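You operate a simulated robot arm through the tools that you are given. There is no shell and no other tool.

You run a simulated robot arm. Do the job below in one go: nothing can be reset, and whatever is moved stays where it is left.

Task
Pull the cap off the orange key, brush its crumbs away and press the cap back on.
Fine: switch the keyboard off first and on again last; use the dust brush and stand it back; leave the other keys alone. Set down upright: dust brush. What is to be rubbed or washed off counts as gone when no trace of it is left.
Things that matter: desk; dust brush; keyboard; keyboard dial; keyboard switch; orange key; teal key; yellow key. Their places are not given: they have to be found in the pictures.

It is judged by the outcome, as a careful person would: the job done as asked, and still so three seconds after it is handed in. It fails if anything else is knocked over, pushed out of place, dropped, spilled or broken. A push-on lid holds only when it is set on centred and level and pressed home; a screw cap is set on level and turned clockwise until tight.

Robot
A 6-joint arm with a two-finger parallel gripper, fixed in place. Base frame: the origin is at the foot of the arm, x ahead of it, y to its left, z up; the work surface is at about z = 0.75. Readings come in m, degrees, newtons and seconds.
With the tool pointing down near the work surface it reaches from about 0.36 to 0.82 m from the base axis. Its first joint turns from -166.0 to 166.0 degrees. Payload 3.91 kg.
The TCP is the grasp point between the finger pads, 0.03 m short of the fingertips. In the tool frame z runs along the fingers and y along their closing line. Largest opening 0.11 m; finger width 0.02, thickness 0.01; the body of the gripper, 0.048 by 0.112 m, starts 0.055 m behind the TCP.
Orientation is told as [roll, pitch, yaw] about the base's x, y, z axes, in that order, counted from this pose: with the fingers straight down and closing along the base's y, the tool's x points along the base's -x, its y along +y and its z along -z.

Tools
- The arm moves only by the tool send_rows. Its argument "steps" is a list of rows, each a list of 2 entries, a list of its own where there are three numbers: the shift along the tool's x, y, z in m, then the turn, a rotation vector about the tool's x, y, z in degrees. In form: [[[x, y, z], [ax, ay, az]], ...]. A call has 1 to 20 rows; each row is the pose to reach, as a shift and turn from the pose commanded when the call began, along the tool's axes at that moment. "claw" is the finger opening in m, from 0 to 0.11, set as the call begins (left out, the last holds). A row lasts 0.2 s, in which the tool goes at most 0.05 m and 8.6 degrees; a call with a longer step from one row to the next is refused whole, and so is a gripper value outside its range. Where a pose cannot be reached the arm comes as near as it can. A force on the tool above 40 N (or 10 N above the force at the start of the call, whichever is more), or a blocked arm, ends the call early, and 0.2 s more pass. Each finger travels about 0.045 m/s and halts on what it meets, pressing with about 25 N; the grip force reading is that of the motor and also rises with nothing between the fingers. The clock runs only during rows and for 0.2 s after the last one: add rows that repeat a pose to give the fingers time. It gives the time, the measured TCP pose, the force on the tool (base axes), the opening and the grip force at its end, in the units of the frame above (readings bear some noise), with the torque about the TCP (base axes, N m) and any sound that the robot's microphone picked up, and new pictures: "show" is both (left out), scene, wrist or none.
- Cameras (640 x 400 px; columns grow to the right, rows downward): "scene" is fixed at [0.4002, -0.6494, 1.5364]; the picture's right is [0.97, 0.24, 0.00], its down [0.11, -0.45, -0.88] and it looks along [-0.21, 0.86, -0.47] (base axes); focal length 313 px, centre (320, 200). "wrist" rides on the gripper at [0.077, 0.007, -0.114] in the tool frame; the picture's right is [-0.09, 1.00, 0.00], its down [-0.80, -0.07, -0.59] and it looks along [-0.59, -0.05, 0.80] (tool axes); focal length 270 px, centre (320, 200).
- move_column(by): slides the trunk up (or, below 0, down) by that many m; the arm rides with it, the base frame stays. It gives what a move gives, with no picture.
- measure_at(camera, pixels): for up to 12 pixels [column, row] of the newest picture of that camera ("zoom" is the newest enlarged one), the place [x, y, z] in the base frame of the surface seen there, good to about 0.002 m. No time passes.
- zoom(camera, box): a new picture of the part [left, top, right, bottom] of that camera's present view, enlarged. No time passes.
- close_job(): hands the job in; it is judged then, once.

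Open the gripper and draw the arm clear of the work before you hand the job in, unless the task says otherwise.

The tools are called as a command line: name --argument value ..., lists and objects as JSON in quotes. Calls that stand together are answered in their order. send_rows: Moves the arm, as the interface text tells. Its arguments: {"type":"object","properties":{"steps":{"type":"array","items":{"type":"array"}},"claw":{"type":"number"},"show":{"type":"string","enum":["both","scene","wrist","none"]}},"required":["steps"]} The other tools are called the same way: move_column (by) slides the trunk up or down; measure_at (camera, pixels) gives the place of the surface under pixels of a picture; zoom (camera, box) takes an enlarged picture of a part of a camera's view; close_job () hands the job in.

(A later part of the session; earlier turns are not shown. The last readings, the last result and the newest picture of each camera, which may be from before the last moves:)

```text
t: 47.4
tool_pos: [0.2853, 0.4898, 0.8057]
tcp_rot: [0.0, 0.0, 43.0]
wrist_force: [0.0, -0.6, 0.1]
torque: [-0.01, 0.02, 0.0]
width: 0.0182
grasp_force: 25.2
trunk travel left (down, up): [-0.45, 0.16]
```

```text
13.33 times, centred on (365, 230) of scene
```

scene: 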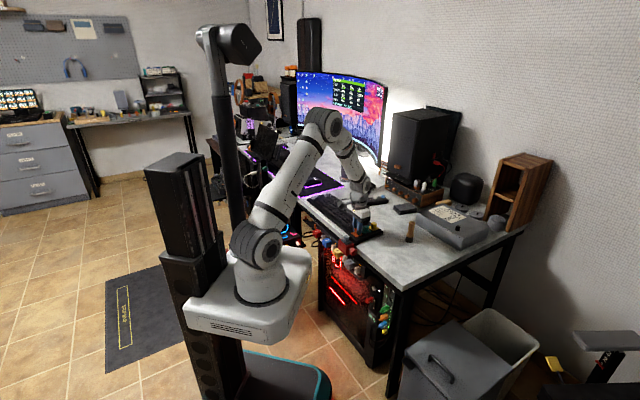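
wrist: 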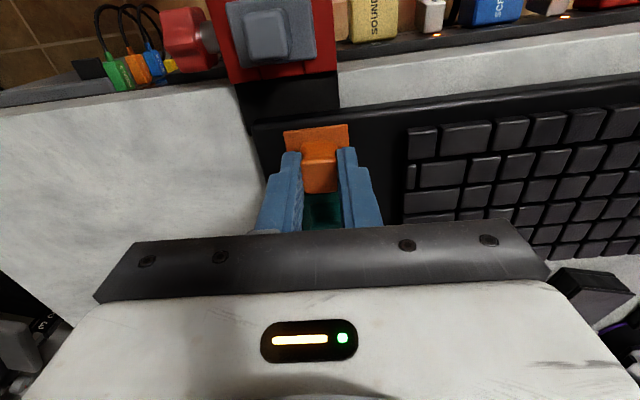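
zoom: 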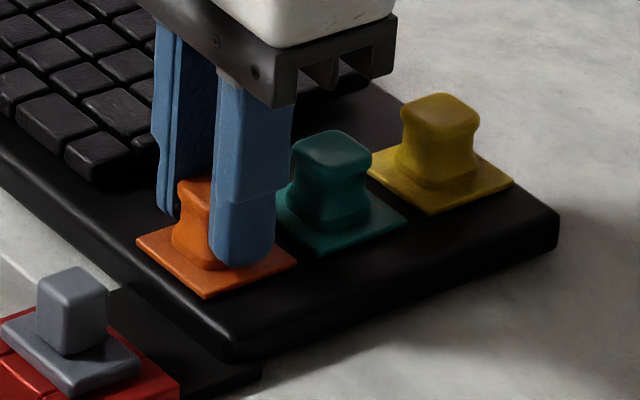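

It is almost on the plate, with no force yet; compared with the original picture the plate is about 0.5 mm to the left, so I shift −0.5 mm in y and press down in 1 mm steps.

send_rows --steps '[[[0, -0.0005, 0.0], [0, 0, 0]], [[0, -0.0005, 0.001], [0, 0, 0]], [[0, -0.0005, 0.002], [0, 0, 0]], [[0, -0.0005, 0.003], [0, 0, 0]], [[0, -0.0005, 0.004], [0, 0, 0]]]'

zoom --camera "wrist" --box '[270, 110, 370, 200]'

zoom --camera "scene" --box '[345, 215, 385, 245]'

```text
t: 48.6
tool_pos: [0.2866, 0.4895, 0.8027]
tcp_rot: [0.0, 0.0, 43.0]
wrist_force: [3.3, -1.3, 3.9]
torque: [-0.01, -0.05, 0.01]
width: 0.0186
grasp_force: 25.1
trunk travel left (down, up): [-0.45, 0.16]
heard: click, snap
```

scene: 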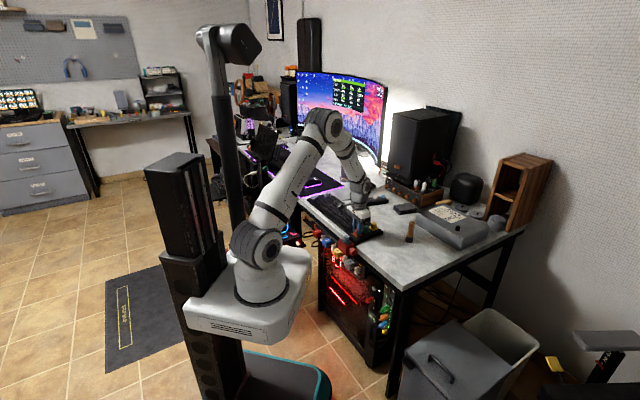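
wrist: 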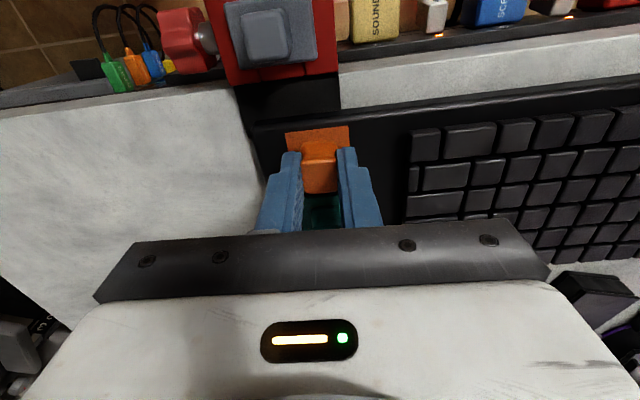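

```text
4.44 times, centred on (320, 155) of wrist
```

zoom: 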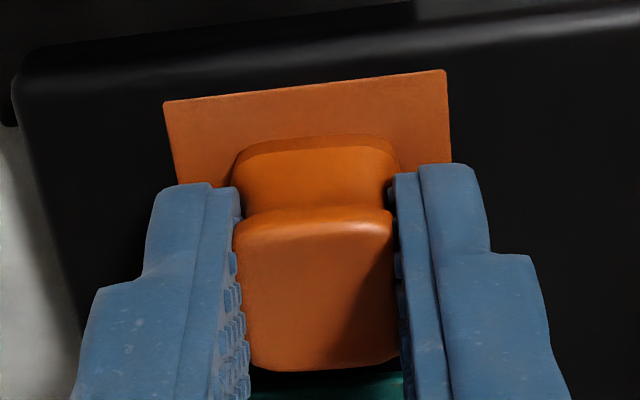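

```text
13.33 times, centred on (365, 230) of scene
```

zoom: 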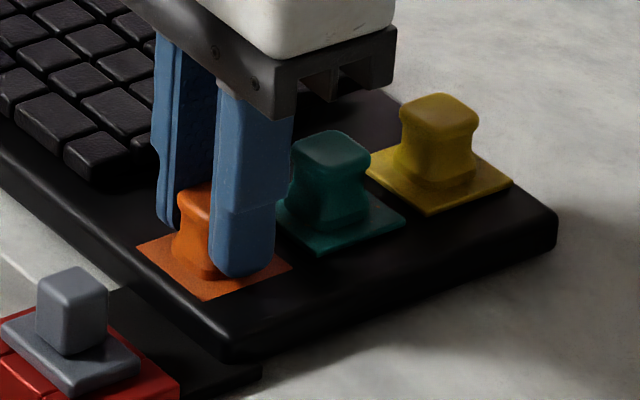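

A click and a snap were heard: the cap is on. I press 2 mm further to make sure it is home.

send_rows --steps '[[[0, 0, 0.001], [0, 0, 0]], [[0, 0, 0.002], [0, 0, 0]], [[0, 0, 0.002], [0, 0, 0]]]' --show "none"

```text
t: 49.4
tool_pos: [0.2841, 0.4891, 0.802]
tcp_rot: [0.1, -0.1, 42.9]
wrist_force: [3.3, -2.1, 18.4]
torque: [-0.09, -0.01, 0.02]
width: 0.0183
grasp_force: 24.7
trunk travel left (down, up): [-0.45, 0.16]
```

Firmly seated at 18 N with no further sounds. I ease up most of the press and open the fingers.

send_rows --steps '[[[0, 0, -0.002], [0, 0, 0]], [[0, 0, -0.0045], [0, 0, 0]], [[0, 0, -0.0045], [0, 0, 0]]]' --show "none"

send_rows --steps '[[[0, 0, 0], [0, 0, 0]], [[0, 0, 0], [0, 0, 0]], [[0, 0, 0], [0, 0, 0]]]' --claw 0.05 --show "both"

zoom --camera "wrist" --box '[270, 110, 370, 200]'

```text
t: 50.2
tool_pos: [0.2855, 0.4892, 0.8055]
tcp_rot: [0.0, 0.1, 43.1]
wrist_force: [-1.4, -0.3, 1.0]
torque: [0.01, 0.04, -0.02]
width: 0.0185
grasp_force: 25.0
trunk travel left (down, up): [-0.45, 0.16]
heard: snap
```

```text
t: 51.0
tool_pos: [0.2863, 0.4894, 0.8048]
tcp_rot: [0.0, -0.1, 43.1]
wrist_force: [0.1, -0.2, -0.4]
torque: [0.03, -0.01, 0.02]
width: 0.0497
grasp_force: 0.1
trunk travel left (down, up): [-0.45, 0.16]
```

scene: 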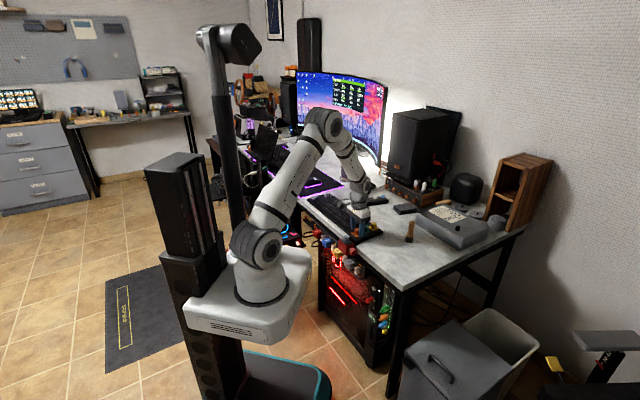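
wrist: 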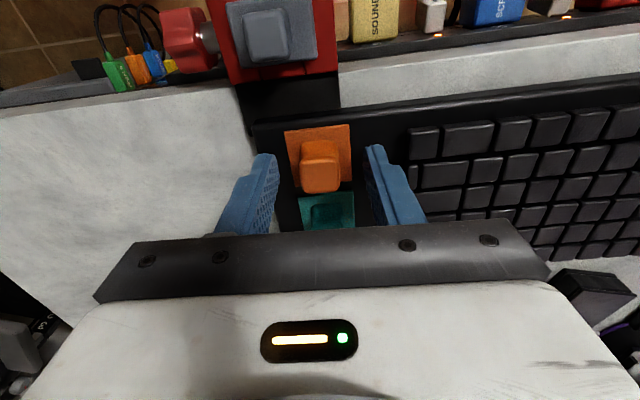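

```text
4.44 times, centred on (320, 155) of wrist
```

zoom: 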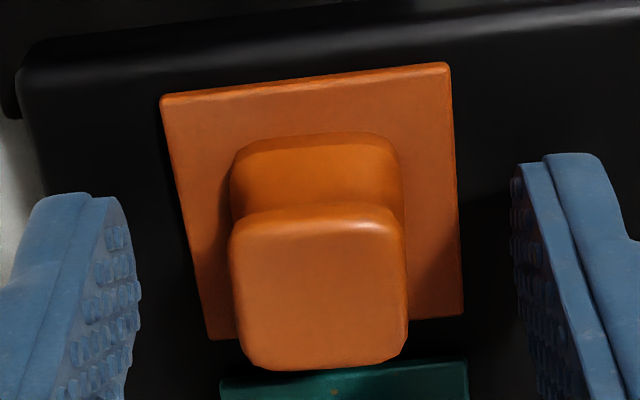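

A second snap was heard while easing up with the cap still gripped, so it may have come loose again. I rise 4.5 cm to the earlier viewpoint and inspect the cap's position.

send_rows --steps '[[[0, 0, -0.015], [0, 0, 0]], [[0, 0, -0.03], [0, 0, 0]], [[0, 0, -0.046], [0, 0, 0]], [[0, 0, -0.046], [0, 0, 0]]]' --claw 0.05

zoom --camera "wrist" --box '[282, 90, 362, 170]'

zoom --camera "scene" --box '[345, 215, 385, 245]'

measure_at --camera "wrist" --pixels '[[309, 133], [334, 132], [310, 155], [335, 154], [322, 144], [322, 138], [318, 150]]'

```text
t: 52.0
tool_pos: [0.2829, 0.4888, 0.8506]
tcp_rot: [0.0, 0.0, 43.1]
wrist_force: [-0.2, -0.7, 0.2]
torque: [0.01, 0.01, -0.02]
width: 0.0499
grasp_force: 0.0
trunk travel left (down, up): [-0.45, 0.16]
```

scene: 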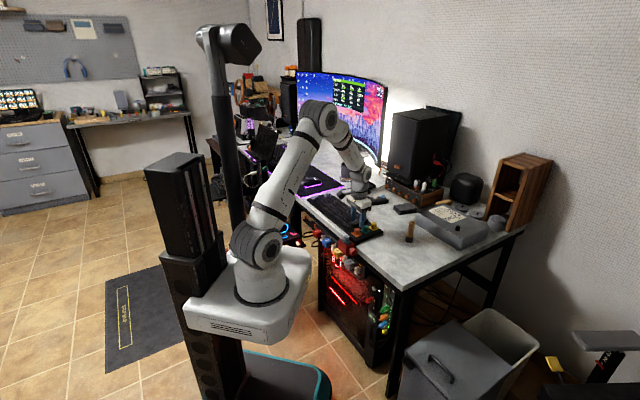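
wrist: 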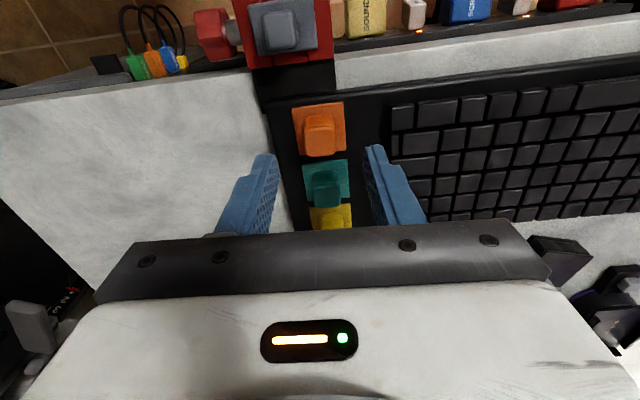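

```text
5.00 times, centred on (322, 130) of wrist
```

zoom: 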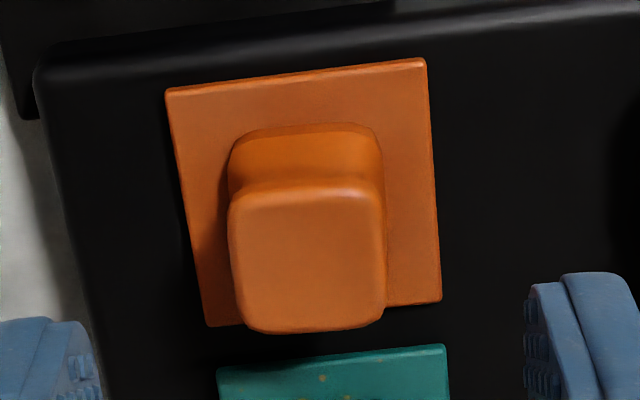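

```text
13.33 times, centred on (365, 230) of scene
```

zoom: 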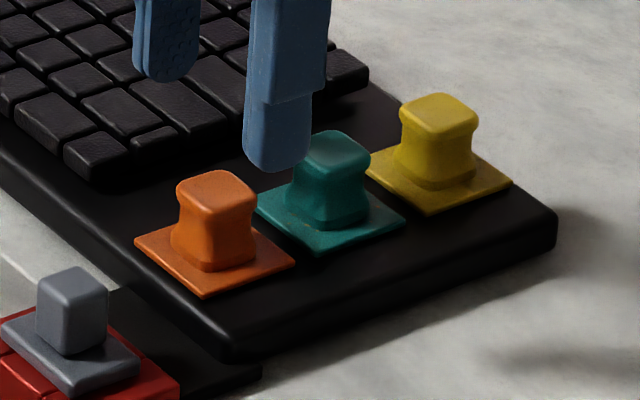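

```text
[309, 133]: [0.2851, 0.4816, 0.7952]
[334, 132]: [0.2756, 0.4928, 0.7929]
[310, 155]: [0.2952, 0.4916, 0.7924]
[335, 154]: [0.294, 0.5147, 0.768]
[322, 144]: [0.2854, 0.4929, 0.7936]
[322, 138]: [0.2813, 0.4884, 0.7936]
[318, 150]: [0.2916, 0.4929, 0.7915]
```

The cap sits centred on the plate within about 0.6 mm of its original place. I close the fingers above it and press it from the top, without gripping, so it is pressed home.

send_rows --steps '[[[0, 0, 0], [0, 0, 0]], [[0, 0, 0], [0, 0, 0]], [[0, 0, 0], [0, 0, 0]], [[0, 0, 0.012], [0, 0, 0]], [[0, 0, 0.02], [0, 0, 0]], [[0, 0, 0.024], [0, 0, 0]], [[0, 0, 0.026], [0, 0, 0]], [[0, 0, 0.028], [0, 0, 0]]]' --claw 0.0

zoom --camera "scene" --box '[345, 215, 385, 245]'

zoom --camera "wrist" --box '[282, 90, 362, 170]'

```text
t: 53.8
tool_pos: [0.2851, 0.4896, 0.8234]
tcp_rot: [0.0, 0.0, 43.1]
wrist_force: [-0.5, 0.4, 2.1]
torque: [0.0, 0.02, 0.02]
width: 0.0004
grasp_force: 24.9
trunk travel left (down, up): [-0.45, 0.16]
heard: click
```

scene: 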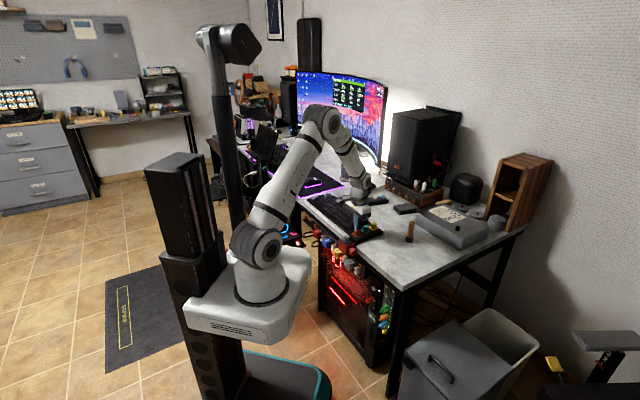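
wrist: 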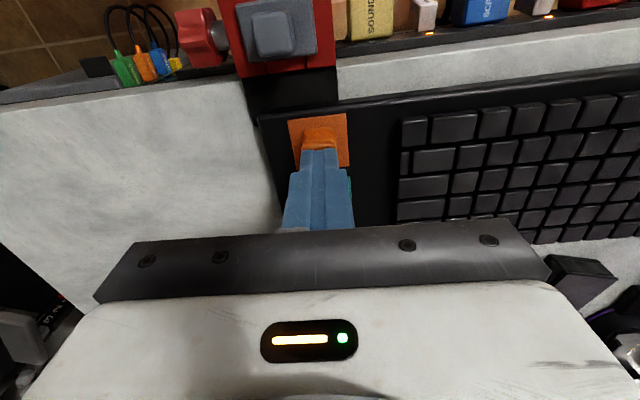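

```text
13.33 times, centred on (365, 230) of scene
```

zoom: 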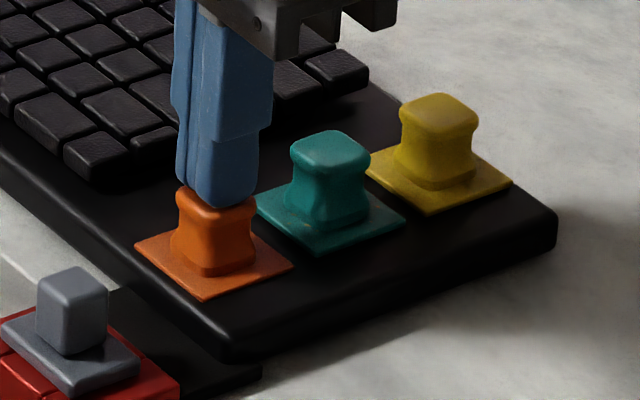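

```text
5.00 times, centred on (322, 130) of wrist
```

zoom: 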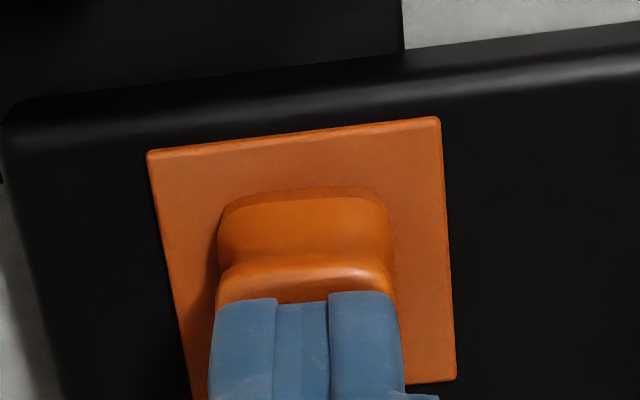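

The fingertips sit centred on the cap top with 2 N and a click of the key travel. I press on in 1 mm steps.

send_rows --steps '[[[0, 0, 0.001], [0, 0, 0]], [[0, 0, 0.002], [0, 0, 0]], [[0, 0, 0.003], [0, 0, 0]], [[0, 0, 0.004], [0, 0, 0]], [[0, 0, 0.004], [0, 0, 0]]]' --show "none"

```text
t: 55.0
tool_pos: [0.2846, 0.4897, 0.8204]
tcp_rot: [0.1, -0.1, 42.9]
wrist_force: [2.2, -0.1, 21.2]
torque: [0.02, -0.06, 0.02]
width: 0.0001
grasp_force: 25.1
trunk travel left (down, up): [-0.45, 0.16]
```

Pressed to 21 N without another snap, so I can't tell yet whether it is held. I go up and beside the cap with the closed fingers to look, then test with a very gentle sideways touch.

send_rows --steps '[[[0, 0, -0.006], [0, 0, 0]], [[0, 0, -0.03], [0, 0, 0]], [[0, -0.0255, -0.03], [0, 0, 0]], [[0, -0.0255, -0.015], [0, 0, 0]], [[0, -0.0255, 0.002], [0, 0, 0]], [[0, -0.0255, 0.002], [0, 0, 0]]]' --claw 0.0

zoom --camera "wrist" --box '[290, 110, 370, 200]'

zoom --camera "scene" --box '[345, 215, 385, 245]'

```text
t: 56.4
tool_pos: [0.3008, 0.4708, 0.818]
tcp_rot: [-0.1, 0.0, 43.0]
wrist_force: [0.2, -0.4, 0.0]
torque: [-0.01, 0.01, -0.02]
width: 0.0
grasp_force: 25.2
trunk travel left (down, up): [-0.45, 0.16]
```

scene: 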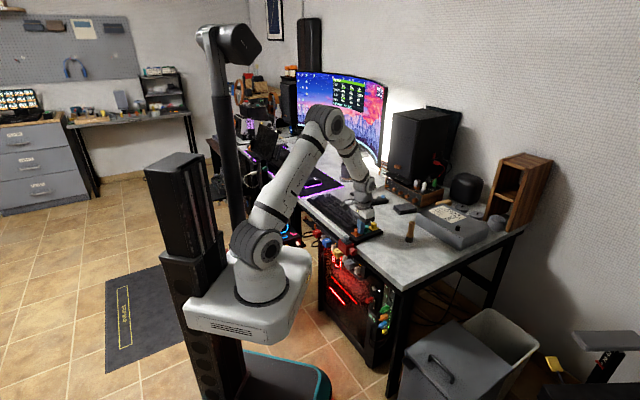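
wrist: 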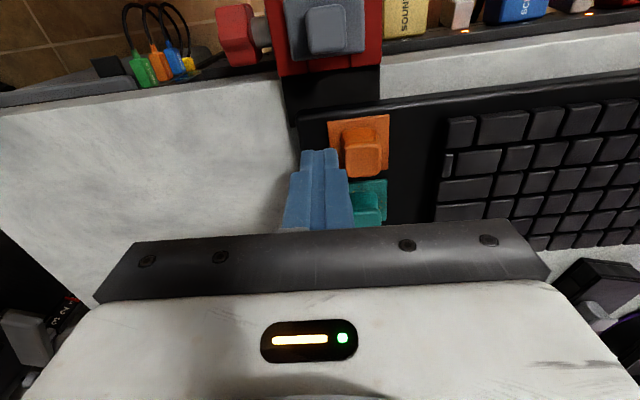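

```text
4.44 times, centred on (330, 155) of wrist
```

zoom: 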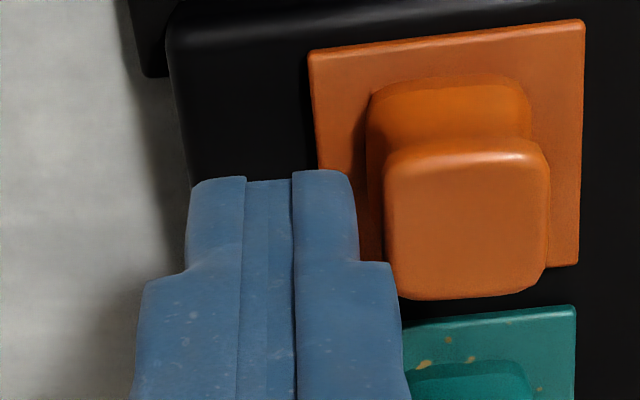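

```text
13.33 times, centred on (365, 230) of scene
```

zoom: 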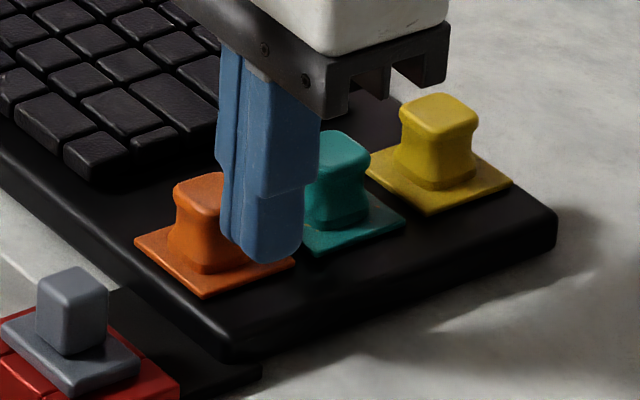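

Compared with before, the cap has shifted about 1 mm relative to the plate (scene left edge 176→173 while the plate corners are unchanged), so it is loose and must be re-seated. I go back to the reference viewpoint with open fingers to measure the offset.

send_rows --steps '[[[0, -0.003, -0.01], [0, 0, 0]], [[0, 0, -0.0325], [0, 0, 0]], [[0, 0.0255, -0.0325], [0, 0, 0]], [[0, 0.0255, -0.0325], [0, 0, 0]]]' --claw 0.05

zoom --camera "wrist" --box '[282, 90, 362, 170]'

zoom --camera "scene" --box '[345, 215, 385, 245]'

```text
t: 57.4
tool_pos: [0.2842, 0.4894, 0.8496]
tcp_rot: [0.0, 0.0, 43.0]
wrist_force: [0.2, 0.5, -0.1]
torque: [0.0, -0.03, 0.02]
width: 0.0501
grasp_force: 0.0
trunk travel left (down, up): [-0.45, 0.16]
```

scene: 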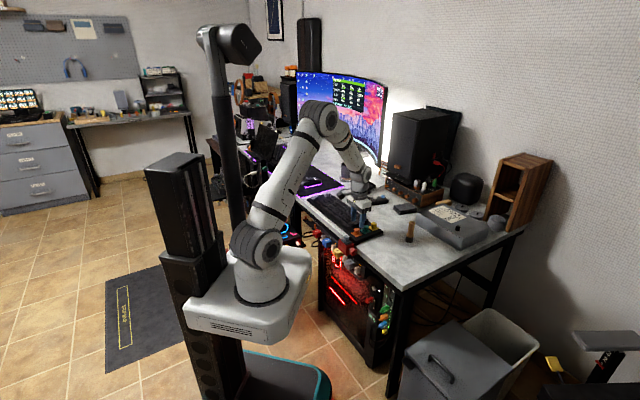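
wrist: 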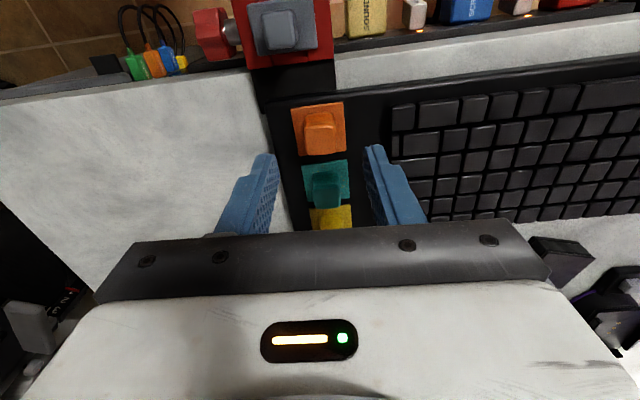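

```text
5.00 times, centred on (322, 130) of wrist
```

zoom: 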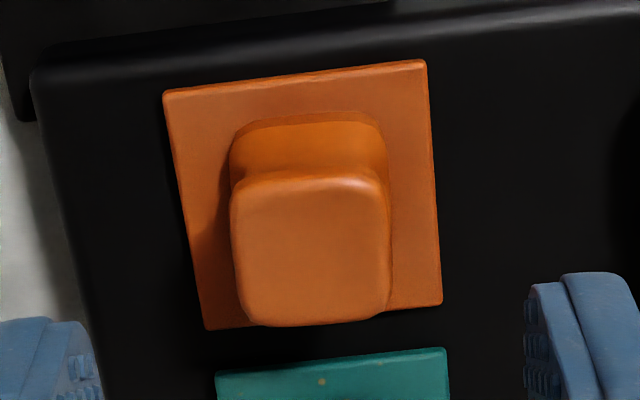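

```text
13.33 times, centred on (365, 230) of scene
```

zoom: 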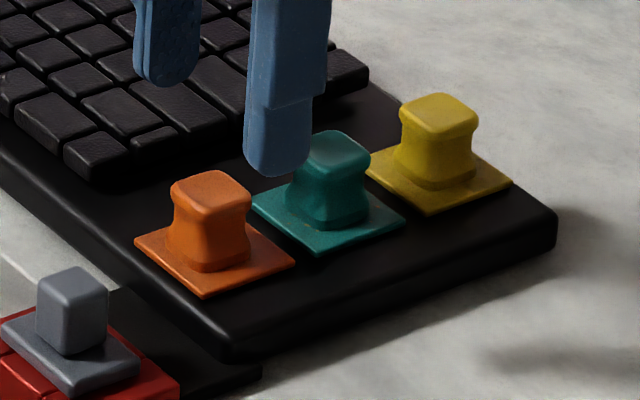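

The cap is now about 2.3 mm off toward the desk edge (zoom: base top to plate edge 21 px against 38 originally), confirming it is loose. I descend to the grasp height and grip it again.

send_rows --steps '[[[0, 0, 0.015], [0, 0, 0]], [[0, 0, 0.03], [0, 0, 0]], [[0, 0, 0.038], [0, 0, 0]], [[0, 0, 0.042], [0, 0, 0]], [[0, 0, 0.042], [0, 0, 0]]]' --claw 0.05 --show "none"

send_rows --steps '[[[0, 0, 0], [0, 0, 0]], [[0, 0, 0], [0, 0, 0]], [[0, 0, 0], [0, 0, 0]], [[0, 0, 0], [0, 0, 0]], [[0, 0, 0], [0, 0, 0]]]' --claw 0.0 --show "both"

zoom --camera "wrist" --box '[270, 110, 370, 200]'

```text
t: 58.6
tool_pos: [0.2846, 0.489, 0.8073]
tcp_rot: [0.1, 0.1, 42.9]
wrist_force: [0.0, 0.1, -1.2]
torque: [0.0, -0.01, 0.01]
width: 0.0501
grasp_force: 0.3
trunk travel left (down, up): [-0.45, 0.16]
```

```text
t: 59.8
tool_pos: [0.2856, 0.4885, 0.8075]
tcp_rot: [-0.1, 0.0, 43.0]
wrist_force: [0.4, 0.0, -0.3]
torque: [0.02, 0.02, 0.0]
width: 0.0186
grasp_force: 24.8
trunk travel left (down, up): [-0.45, 0.16]
```

scene: 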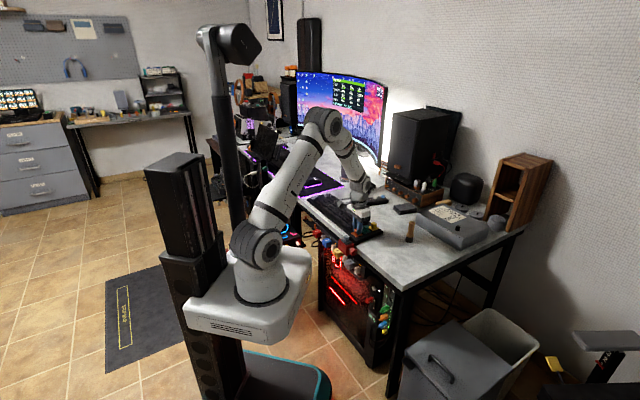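
wrist: 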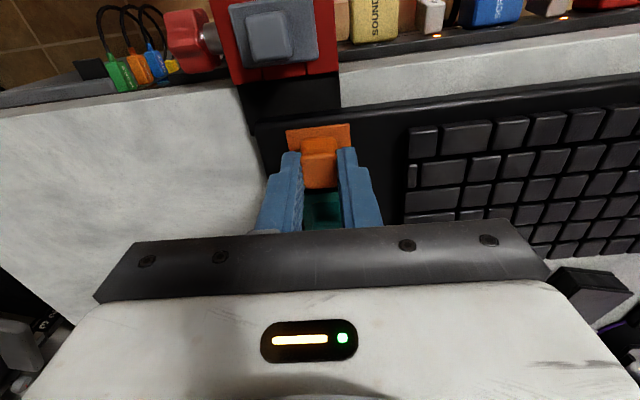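

```text
4.44 times, centred on (320, 155) of wrist
```

zoom: 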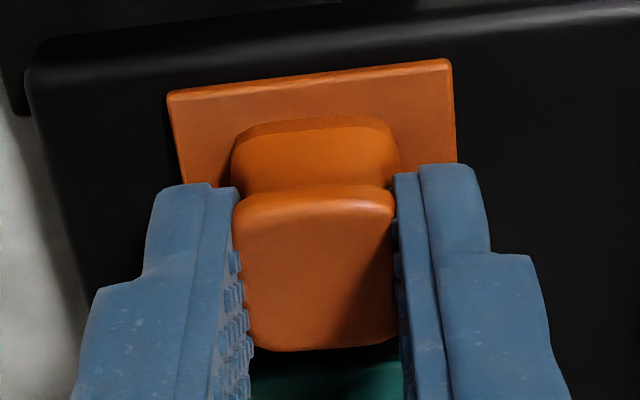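

No snap on gripping, so it was indeed loose. I lift it 3 cm, correct the position (−2.1 mm in x, +0.5 mm in y) and look.

send_rows --steps '[[[0, 0, -0.01], [0, 0, 0]], [[0, 0, -0.03], [0, 0, 0]], [[-0.0021, 0.0005, -0.03], [0, 0, 0]], [[-0.0021, 0.0005, -0.0185], [0, 0, 0]], [[-0.0021, 0.0005, -0.0185], [0, 0, 0]]]' --show "both"

zoom --camera "wrist" --box '[270, 90, 370, 190]'

zoom --camera "scene" --box '[345, 215, 385, 245]'

```text
t: 61.0
tool_pos: [0.2853, 0.4908, 0.8254]
tcp_rot: [0.0, 0.0, 43.0]
wrist_force: [0.5, 0.4, -0.7]
torque: [0.01, 0.0, -0.02]
width: 0.0185
grasp_force: 24.8
trunk travel left (down, up): [-0.45, 0.16]
```

scene: 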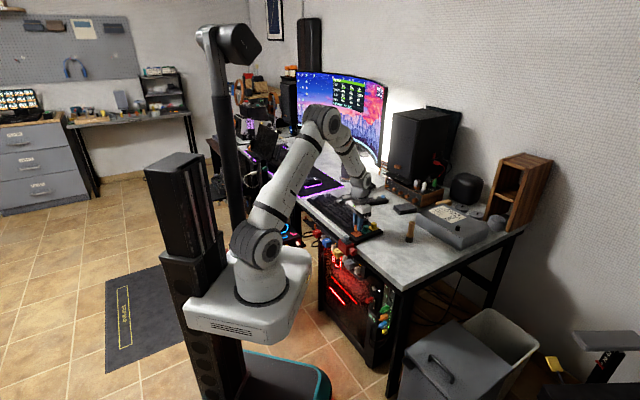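
wrist: 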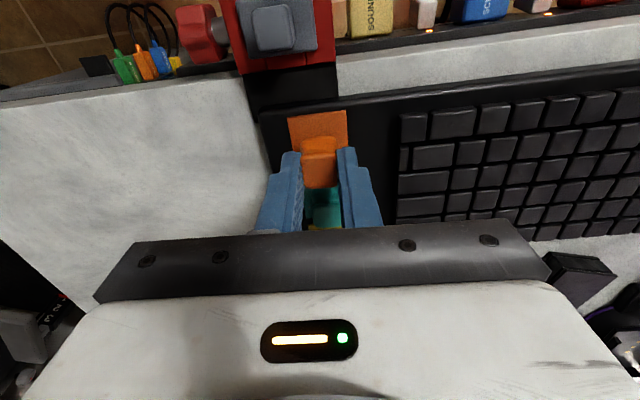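

```text
4.00 times, centred on (320, 140) of wrist
```

zoom: 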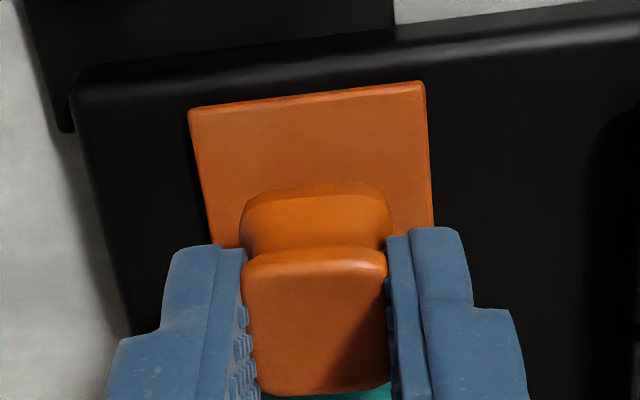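

```text
13.33 times, centred on (365, 230) of scene
```

zoom: 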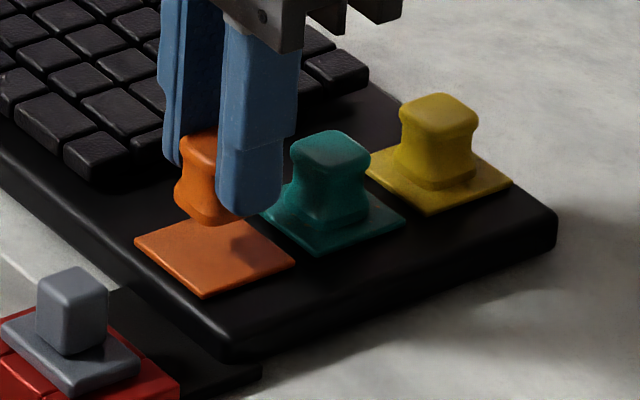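

The cap's alignment over the plate now matches the first hover within a pixel. I lower it to just at contact, with −0.5 mm y correction.

send_rows --steps '[[[-0.0003, -0.0005, 0.008], [0, 0, 0]], [[-0.0003, -0.0005, 0.013], [0, 0, 0]], [[-0.0003, -0.0005, 0.016], [0, 0, 0]], [[-0.0003, -0.0005, 0.018], [0, 0, 0]], [[-0.0003, -0.0005, 0.018], [0, 0, 0]]]' --show "both"

zoom --camera "wrist" --box '[270, 110, 370, 200]'

zoom --camera "scene" --box '[345, 215, 385, 245]'

```text
t: 62.2
tool_pos: [0.2856, 0.4908, 0.8068]
tcp_rot: [0.0, 0.0, 43.0]
wrist_force: [0.4, -0.1, 0.3]
torque: [0.02, -0.02, 0.04]
width: 0.0185
grasp_force: 24.8
trunk travel left (down, up): [-0.45, 0.16]
```

scene: 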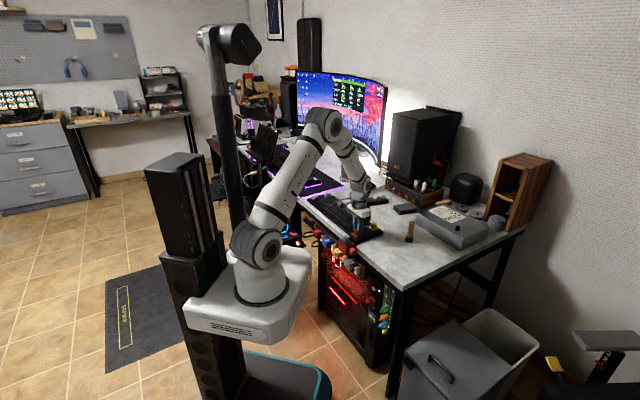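
wrist: 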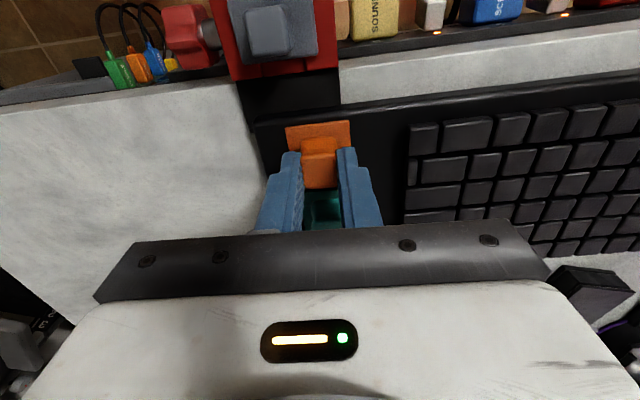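

```text
4.44 times, centred on (320, 155) of wrist
```

zoom: 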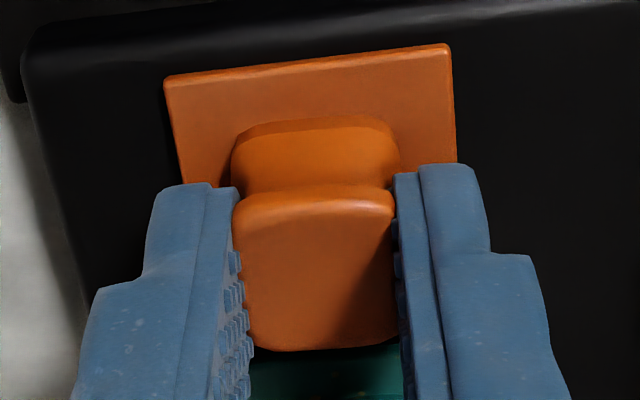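

```text
13.33 times, centred on (365, 230) of scene
```

zoom: 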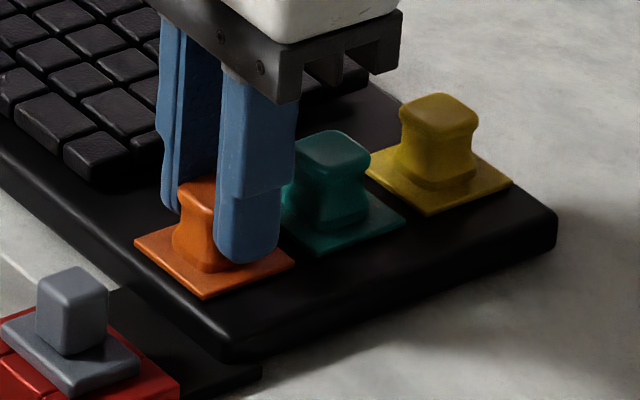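

Alignment matches the original (cap bottom to plate corner 272 px, same as at first). Now I press in small steps, listening for the snap.

send_rows --steps '[[[0, 0.0003, 0.001], [0, 0, 0]], [[0, 0.0003, 0.002], [0, 0, 0]]]' --show "none"

send_rows --steps '[[[0, 0, 0.0005], [0, 0, 0]], [[0, 0, 0.001], [0, 0, 0]]]' --show "none"

```text
t: 62.8
tool_pos: [0.2867, 0.4906, 0.8062]
tcp_rot: [0.1, 0.0, 43.1]
wrist_force: [-0.2, -1.3, 1.3]
torque: [-0.01, 0.01, 0.0]
width: 0.0184
grasp_force: 25.5
trunk travel left (down, up): [-0.45, 0.16]
```

```text
t: 63.4
tool_pos: [0.2869, 0.4918, 0.8046]
tcp_rot: [0.0, 0.0, 43.0]
wrist_force: [-2.3, -4.1, 2.9]
torque: [-0.1, 0.13, -0.03]
width: 0.0186
grasp_force: 24.8
trunk travel left (down, up): [-0.45, 0.16]
heard: click, snap
```

Click and snap heard at only 2.9 N: it is seated. I open the fingers right here without moving, so nothing pulls on the cap.

send_rows --steps '[[[0, 0, 0], [0, 0, 0]], [[0, 0, 0], [0, 0, 0]], [[0, 0, 0], [0, 0, 0]]]' --claw 0.05 --show "both"

zoom --camera "wrist" --box '[270, 110, 370, 200]'

zoom --camera "scene" --box '[345, 215, 385, 245]'

```text
t: 64.2
tool_pos: [0.286, 0.4914, 0.8047]
tcp_rot: [0.0, 0.0, 43.0]
wrist_force: [0.3, 0.1, 0.2]
torque: [-0.02, -0.02, 0.0]
width: 0.0497
grasp_force: 0.0
trunk travel left (down, up): [-0.45, 0.16]
```

scene: 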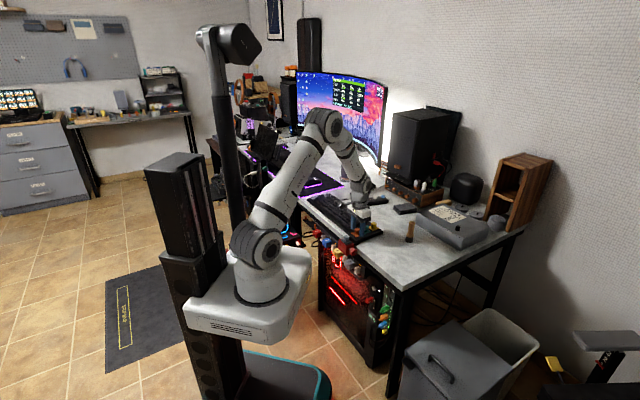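
wrist: 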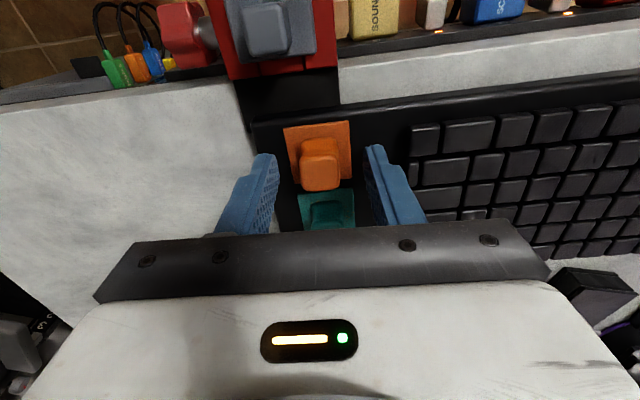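

```text
4.44 times, centred on (320, 155) of wrist
```

zoom: 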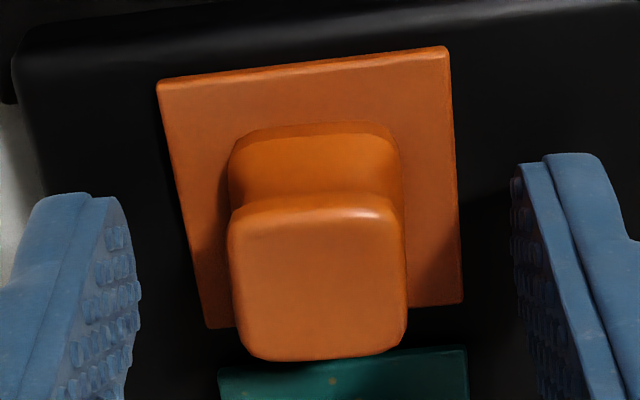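

```text
13.33 times, centred on (365, 230) of scene
```

zoom: 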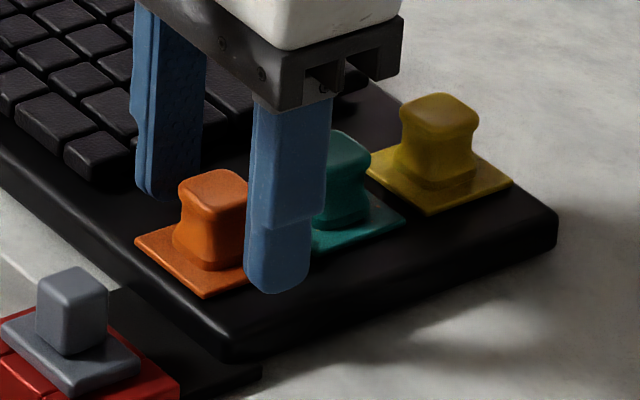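

No sound on opening and the cap stays centred on the plate. I rise to the reference viewpoint to compare.

send_rows --steps '[[[0, 0, -0.01], [0, 0, 0]], [[0, 0, -0.028], [0, 0, 0]], [[0, 0, -0.045], [0, 0, 0]], [[0, 0, -0.045], [0, 0, 0]]]' --claw 0.05

zoom --camera "wrist" --box '[282, 90, 362, 170]'

zoom --camera "scene" --box '[345, 215, 385, 245]'

```text
t: 65.2
tool_pos: [0.2875, 0.4907, 0.8504]
tcp_rot: [0.0, 0.0, 43.1]
wrist_force: [-0.9, 0.0, 0.0]
torque: [0.04, 0.0, -0.01]
width: 0.05
grasp_force: 0.0
trunk travel left (down, up): [-0.45, 0.16]
```

scene: 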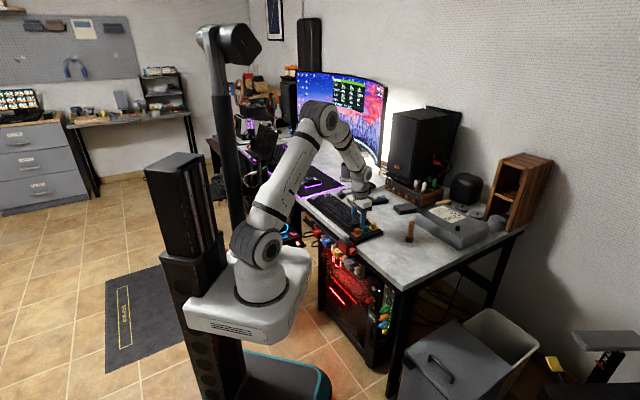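
wrist: 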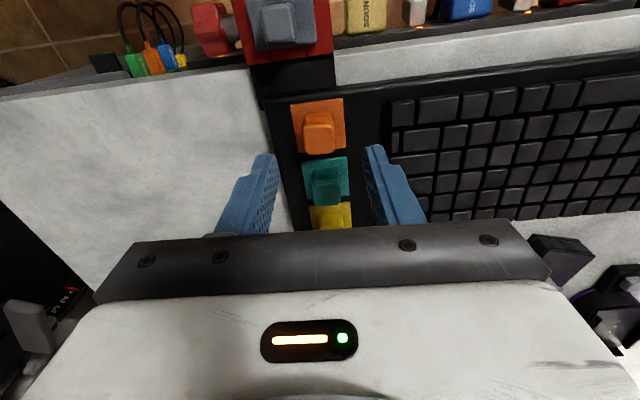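

```text
5.00 times, centred on (322, 130) of wrist
```

zoom: 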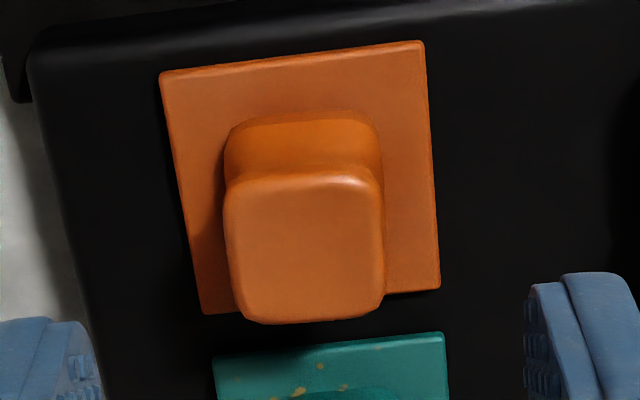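

```text
13.33 times, centred on (365, 230) of scene
```

zoom: 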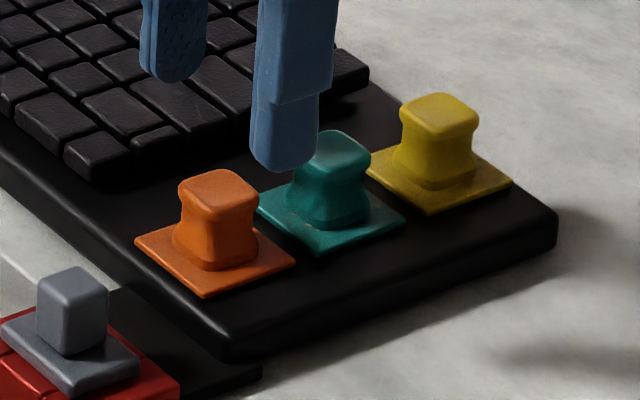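

The cap's placement matches the original picture exactly (gaps 11/39/41.5 px against 11/38/42). Now I rise, close the fingers and travel above the ON end of the rocker.

send_rows --steps '[[[0, 0, -0.03], [0, 0, 0]], [[0, 0, -0.07], [0, 0, 0]], [[0, 0, -0.08], [0, 0, 0]], [[-0.0021, 0.0471, -0.08], [0, 0, 0]], [[-0.0041, 0.0943, -0.08], [0, 0, 0]], [[-0.0062, 0.1414, -0.08], [0, 0, 0]], [[-0.0083, 0.1885, -0.08], [0, 0, 0]], [[-0.0103, 0.2356, -0.08], [0, 0, 0]], [[-0.0124, 0.2828, -0.08], [0, 0, 0]], [[-0.0144, 0.3299, -0.08], [0, 0, 0]], [[-0.0165, 0.377, -0.08], [0, 0, 0]], [[-0.0165, 0.377, -0.05], [0, 0, 0]], [[-0.0165, 0.377, -0.05], [0, 0, 0]]]' --claw 0.0

zoom --camera "wrist" --box '[270, 80, 370, 180]'

zoom --camera "scene" --box '[345, 215, 385, 245]'

zoom --camera "scene" --box '[300, 180, 350, 211]'

```text
t: 68.0
tool_pos: [0.0406, 0.7684, 0.9003]
tcp_rot: [0.1, 0.0, 42.9]
wrist_force: [0.3, -0.2, -0.8]
torque: [-0.05, 0.02, -0.04]
width: 0.0
grasp_force: 24.9
out of reach, approached as far as the arm can: row 11, 12, 13
trunk travel left (down, up): [-0.45, 0.16]
```

scene: 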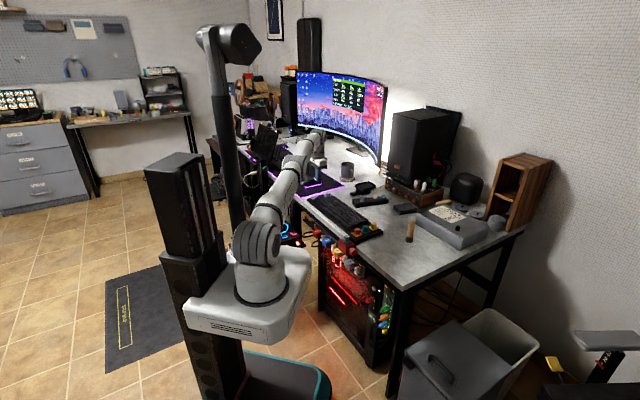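
wrist: 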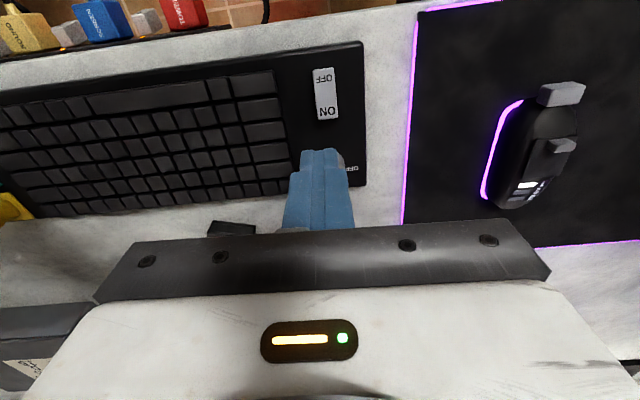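

```text
4.00 times, centred on (320, 130) of wrist
```

zoom: 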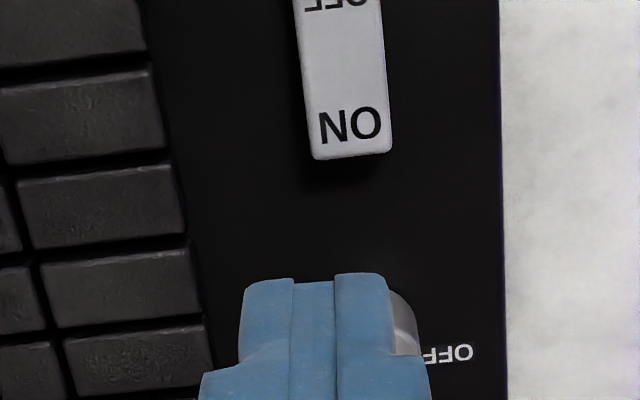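

```text
13.33 times, centred on (365, 230) of scene
```

zoom: 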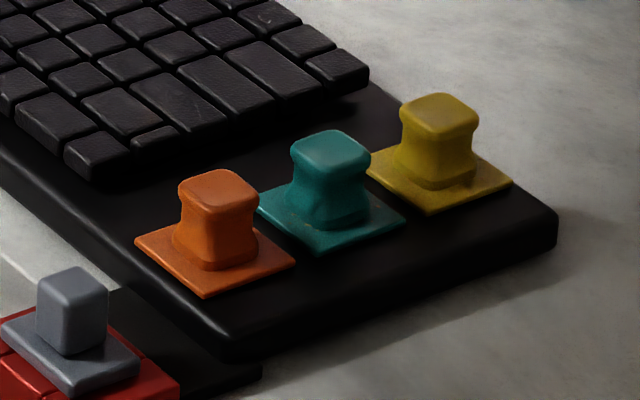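

```text
12.80 times, centred on (325, 196) of scene
```

zoom: 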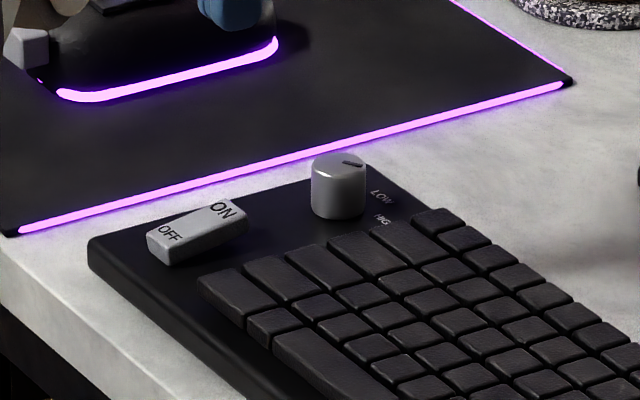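

The arm hit its reach limit at this height, stopping at (0.0406,0.7684); the ON label is at wrist (328,113). Reach is greater lower down, so I descend partway (fingertips still clear of rocker and dial) and check.

send_rows --steps '[[[0, 0, 0.02], [0, 0, 0]], [[0, 0, 0.04], [0, 0, 0]], [[0, 0, 0.055], [0, 0, 0]], [[0, 0, 0.055], [0, 0, 0]], [[0, 0, 0.055], [0, 0, 0]]]' --claw 0.0

zoom --camera "wrist" --box '[270, 100, 370, 190]'

```text
t: 69.2
tool_pos: [0.0407, 0.7696, 0.8444]
tcp_rot: [0.0, 0.1, 43.0]
wrist_force: [0.4, 0.1, -0.3]
torque: [-0.01, 0.05, -0.02]
width: 0.0001
grasp_force: 25.0
trunk travel left (down, up): [-0.45, 0.16]
```

scene: 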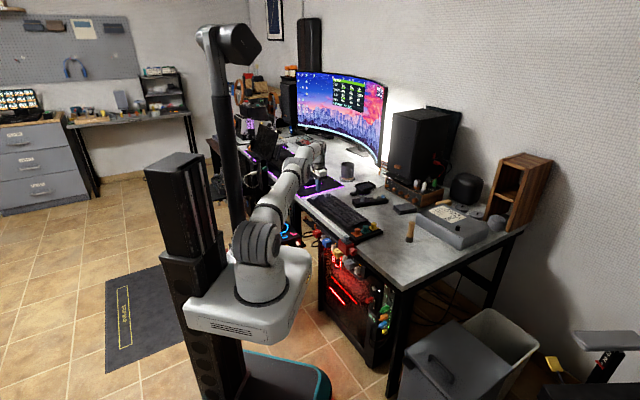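
wrist: 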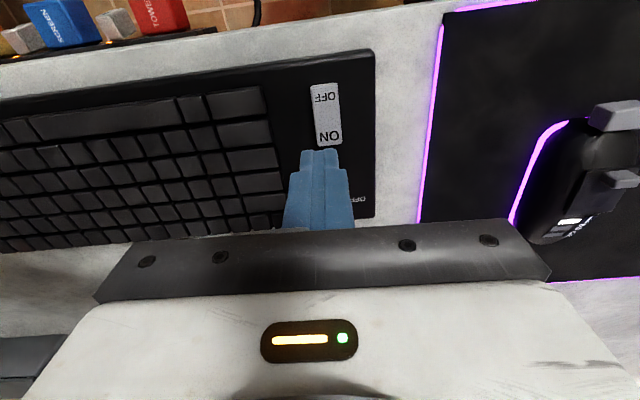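

```text
4.44 times, centred on (320, 145) of wrist
```

zoom: 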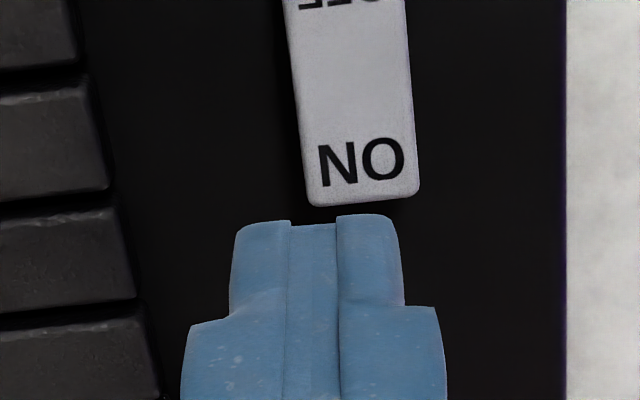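

The fingers are 9 px (≈6 mm) left of the rocker's centreline at the ON end. I shift +6 mm in y and look again.

send_rows --steps '[[[-0.0005, 0.003, 0.002], [0, 0, 0]], [[-0.001, 0.006, 0.005], [0, 0, 0]], [[-0.001, 0.006, 0.008], [0, 0, 0]], [[-0.001, 0.006, 0.008], [0, 0, 0]]]' --claw 0.0 --show "wrist"

zoom --camera "wrist" --box '[270, 100, 370, 190]'

```text
t: 70.2
tool_pos: [0.0375, 0.7738, 0.837]
tcp_rot: [0.0, 0.0, 42.9]
wrist_force: [-0.9, 0.9, -0.6]
torque: [-0.02, -0.03, 0.01]
width: 0.0
grasp_force: 25.6
trunk travel left (down, up): [-0.45, 0.16]
```

wrist: 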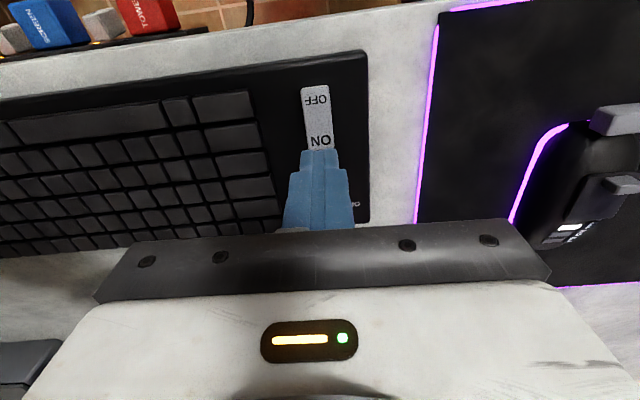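

```text
4.44 times, centred on (320, 145) of wrist
```

zoom: 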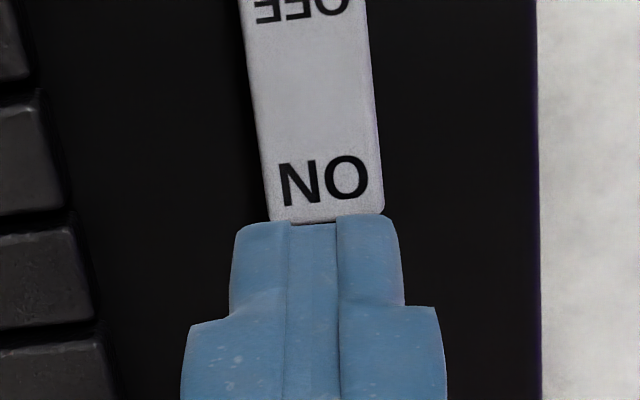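

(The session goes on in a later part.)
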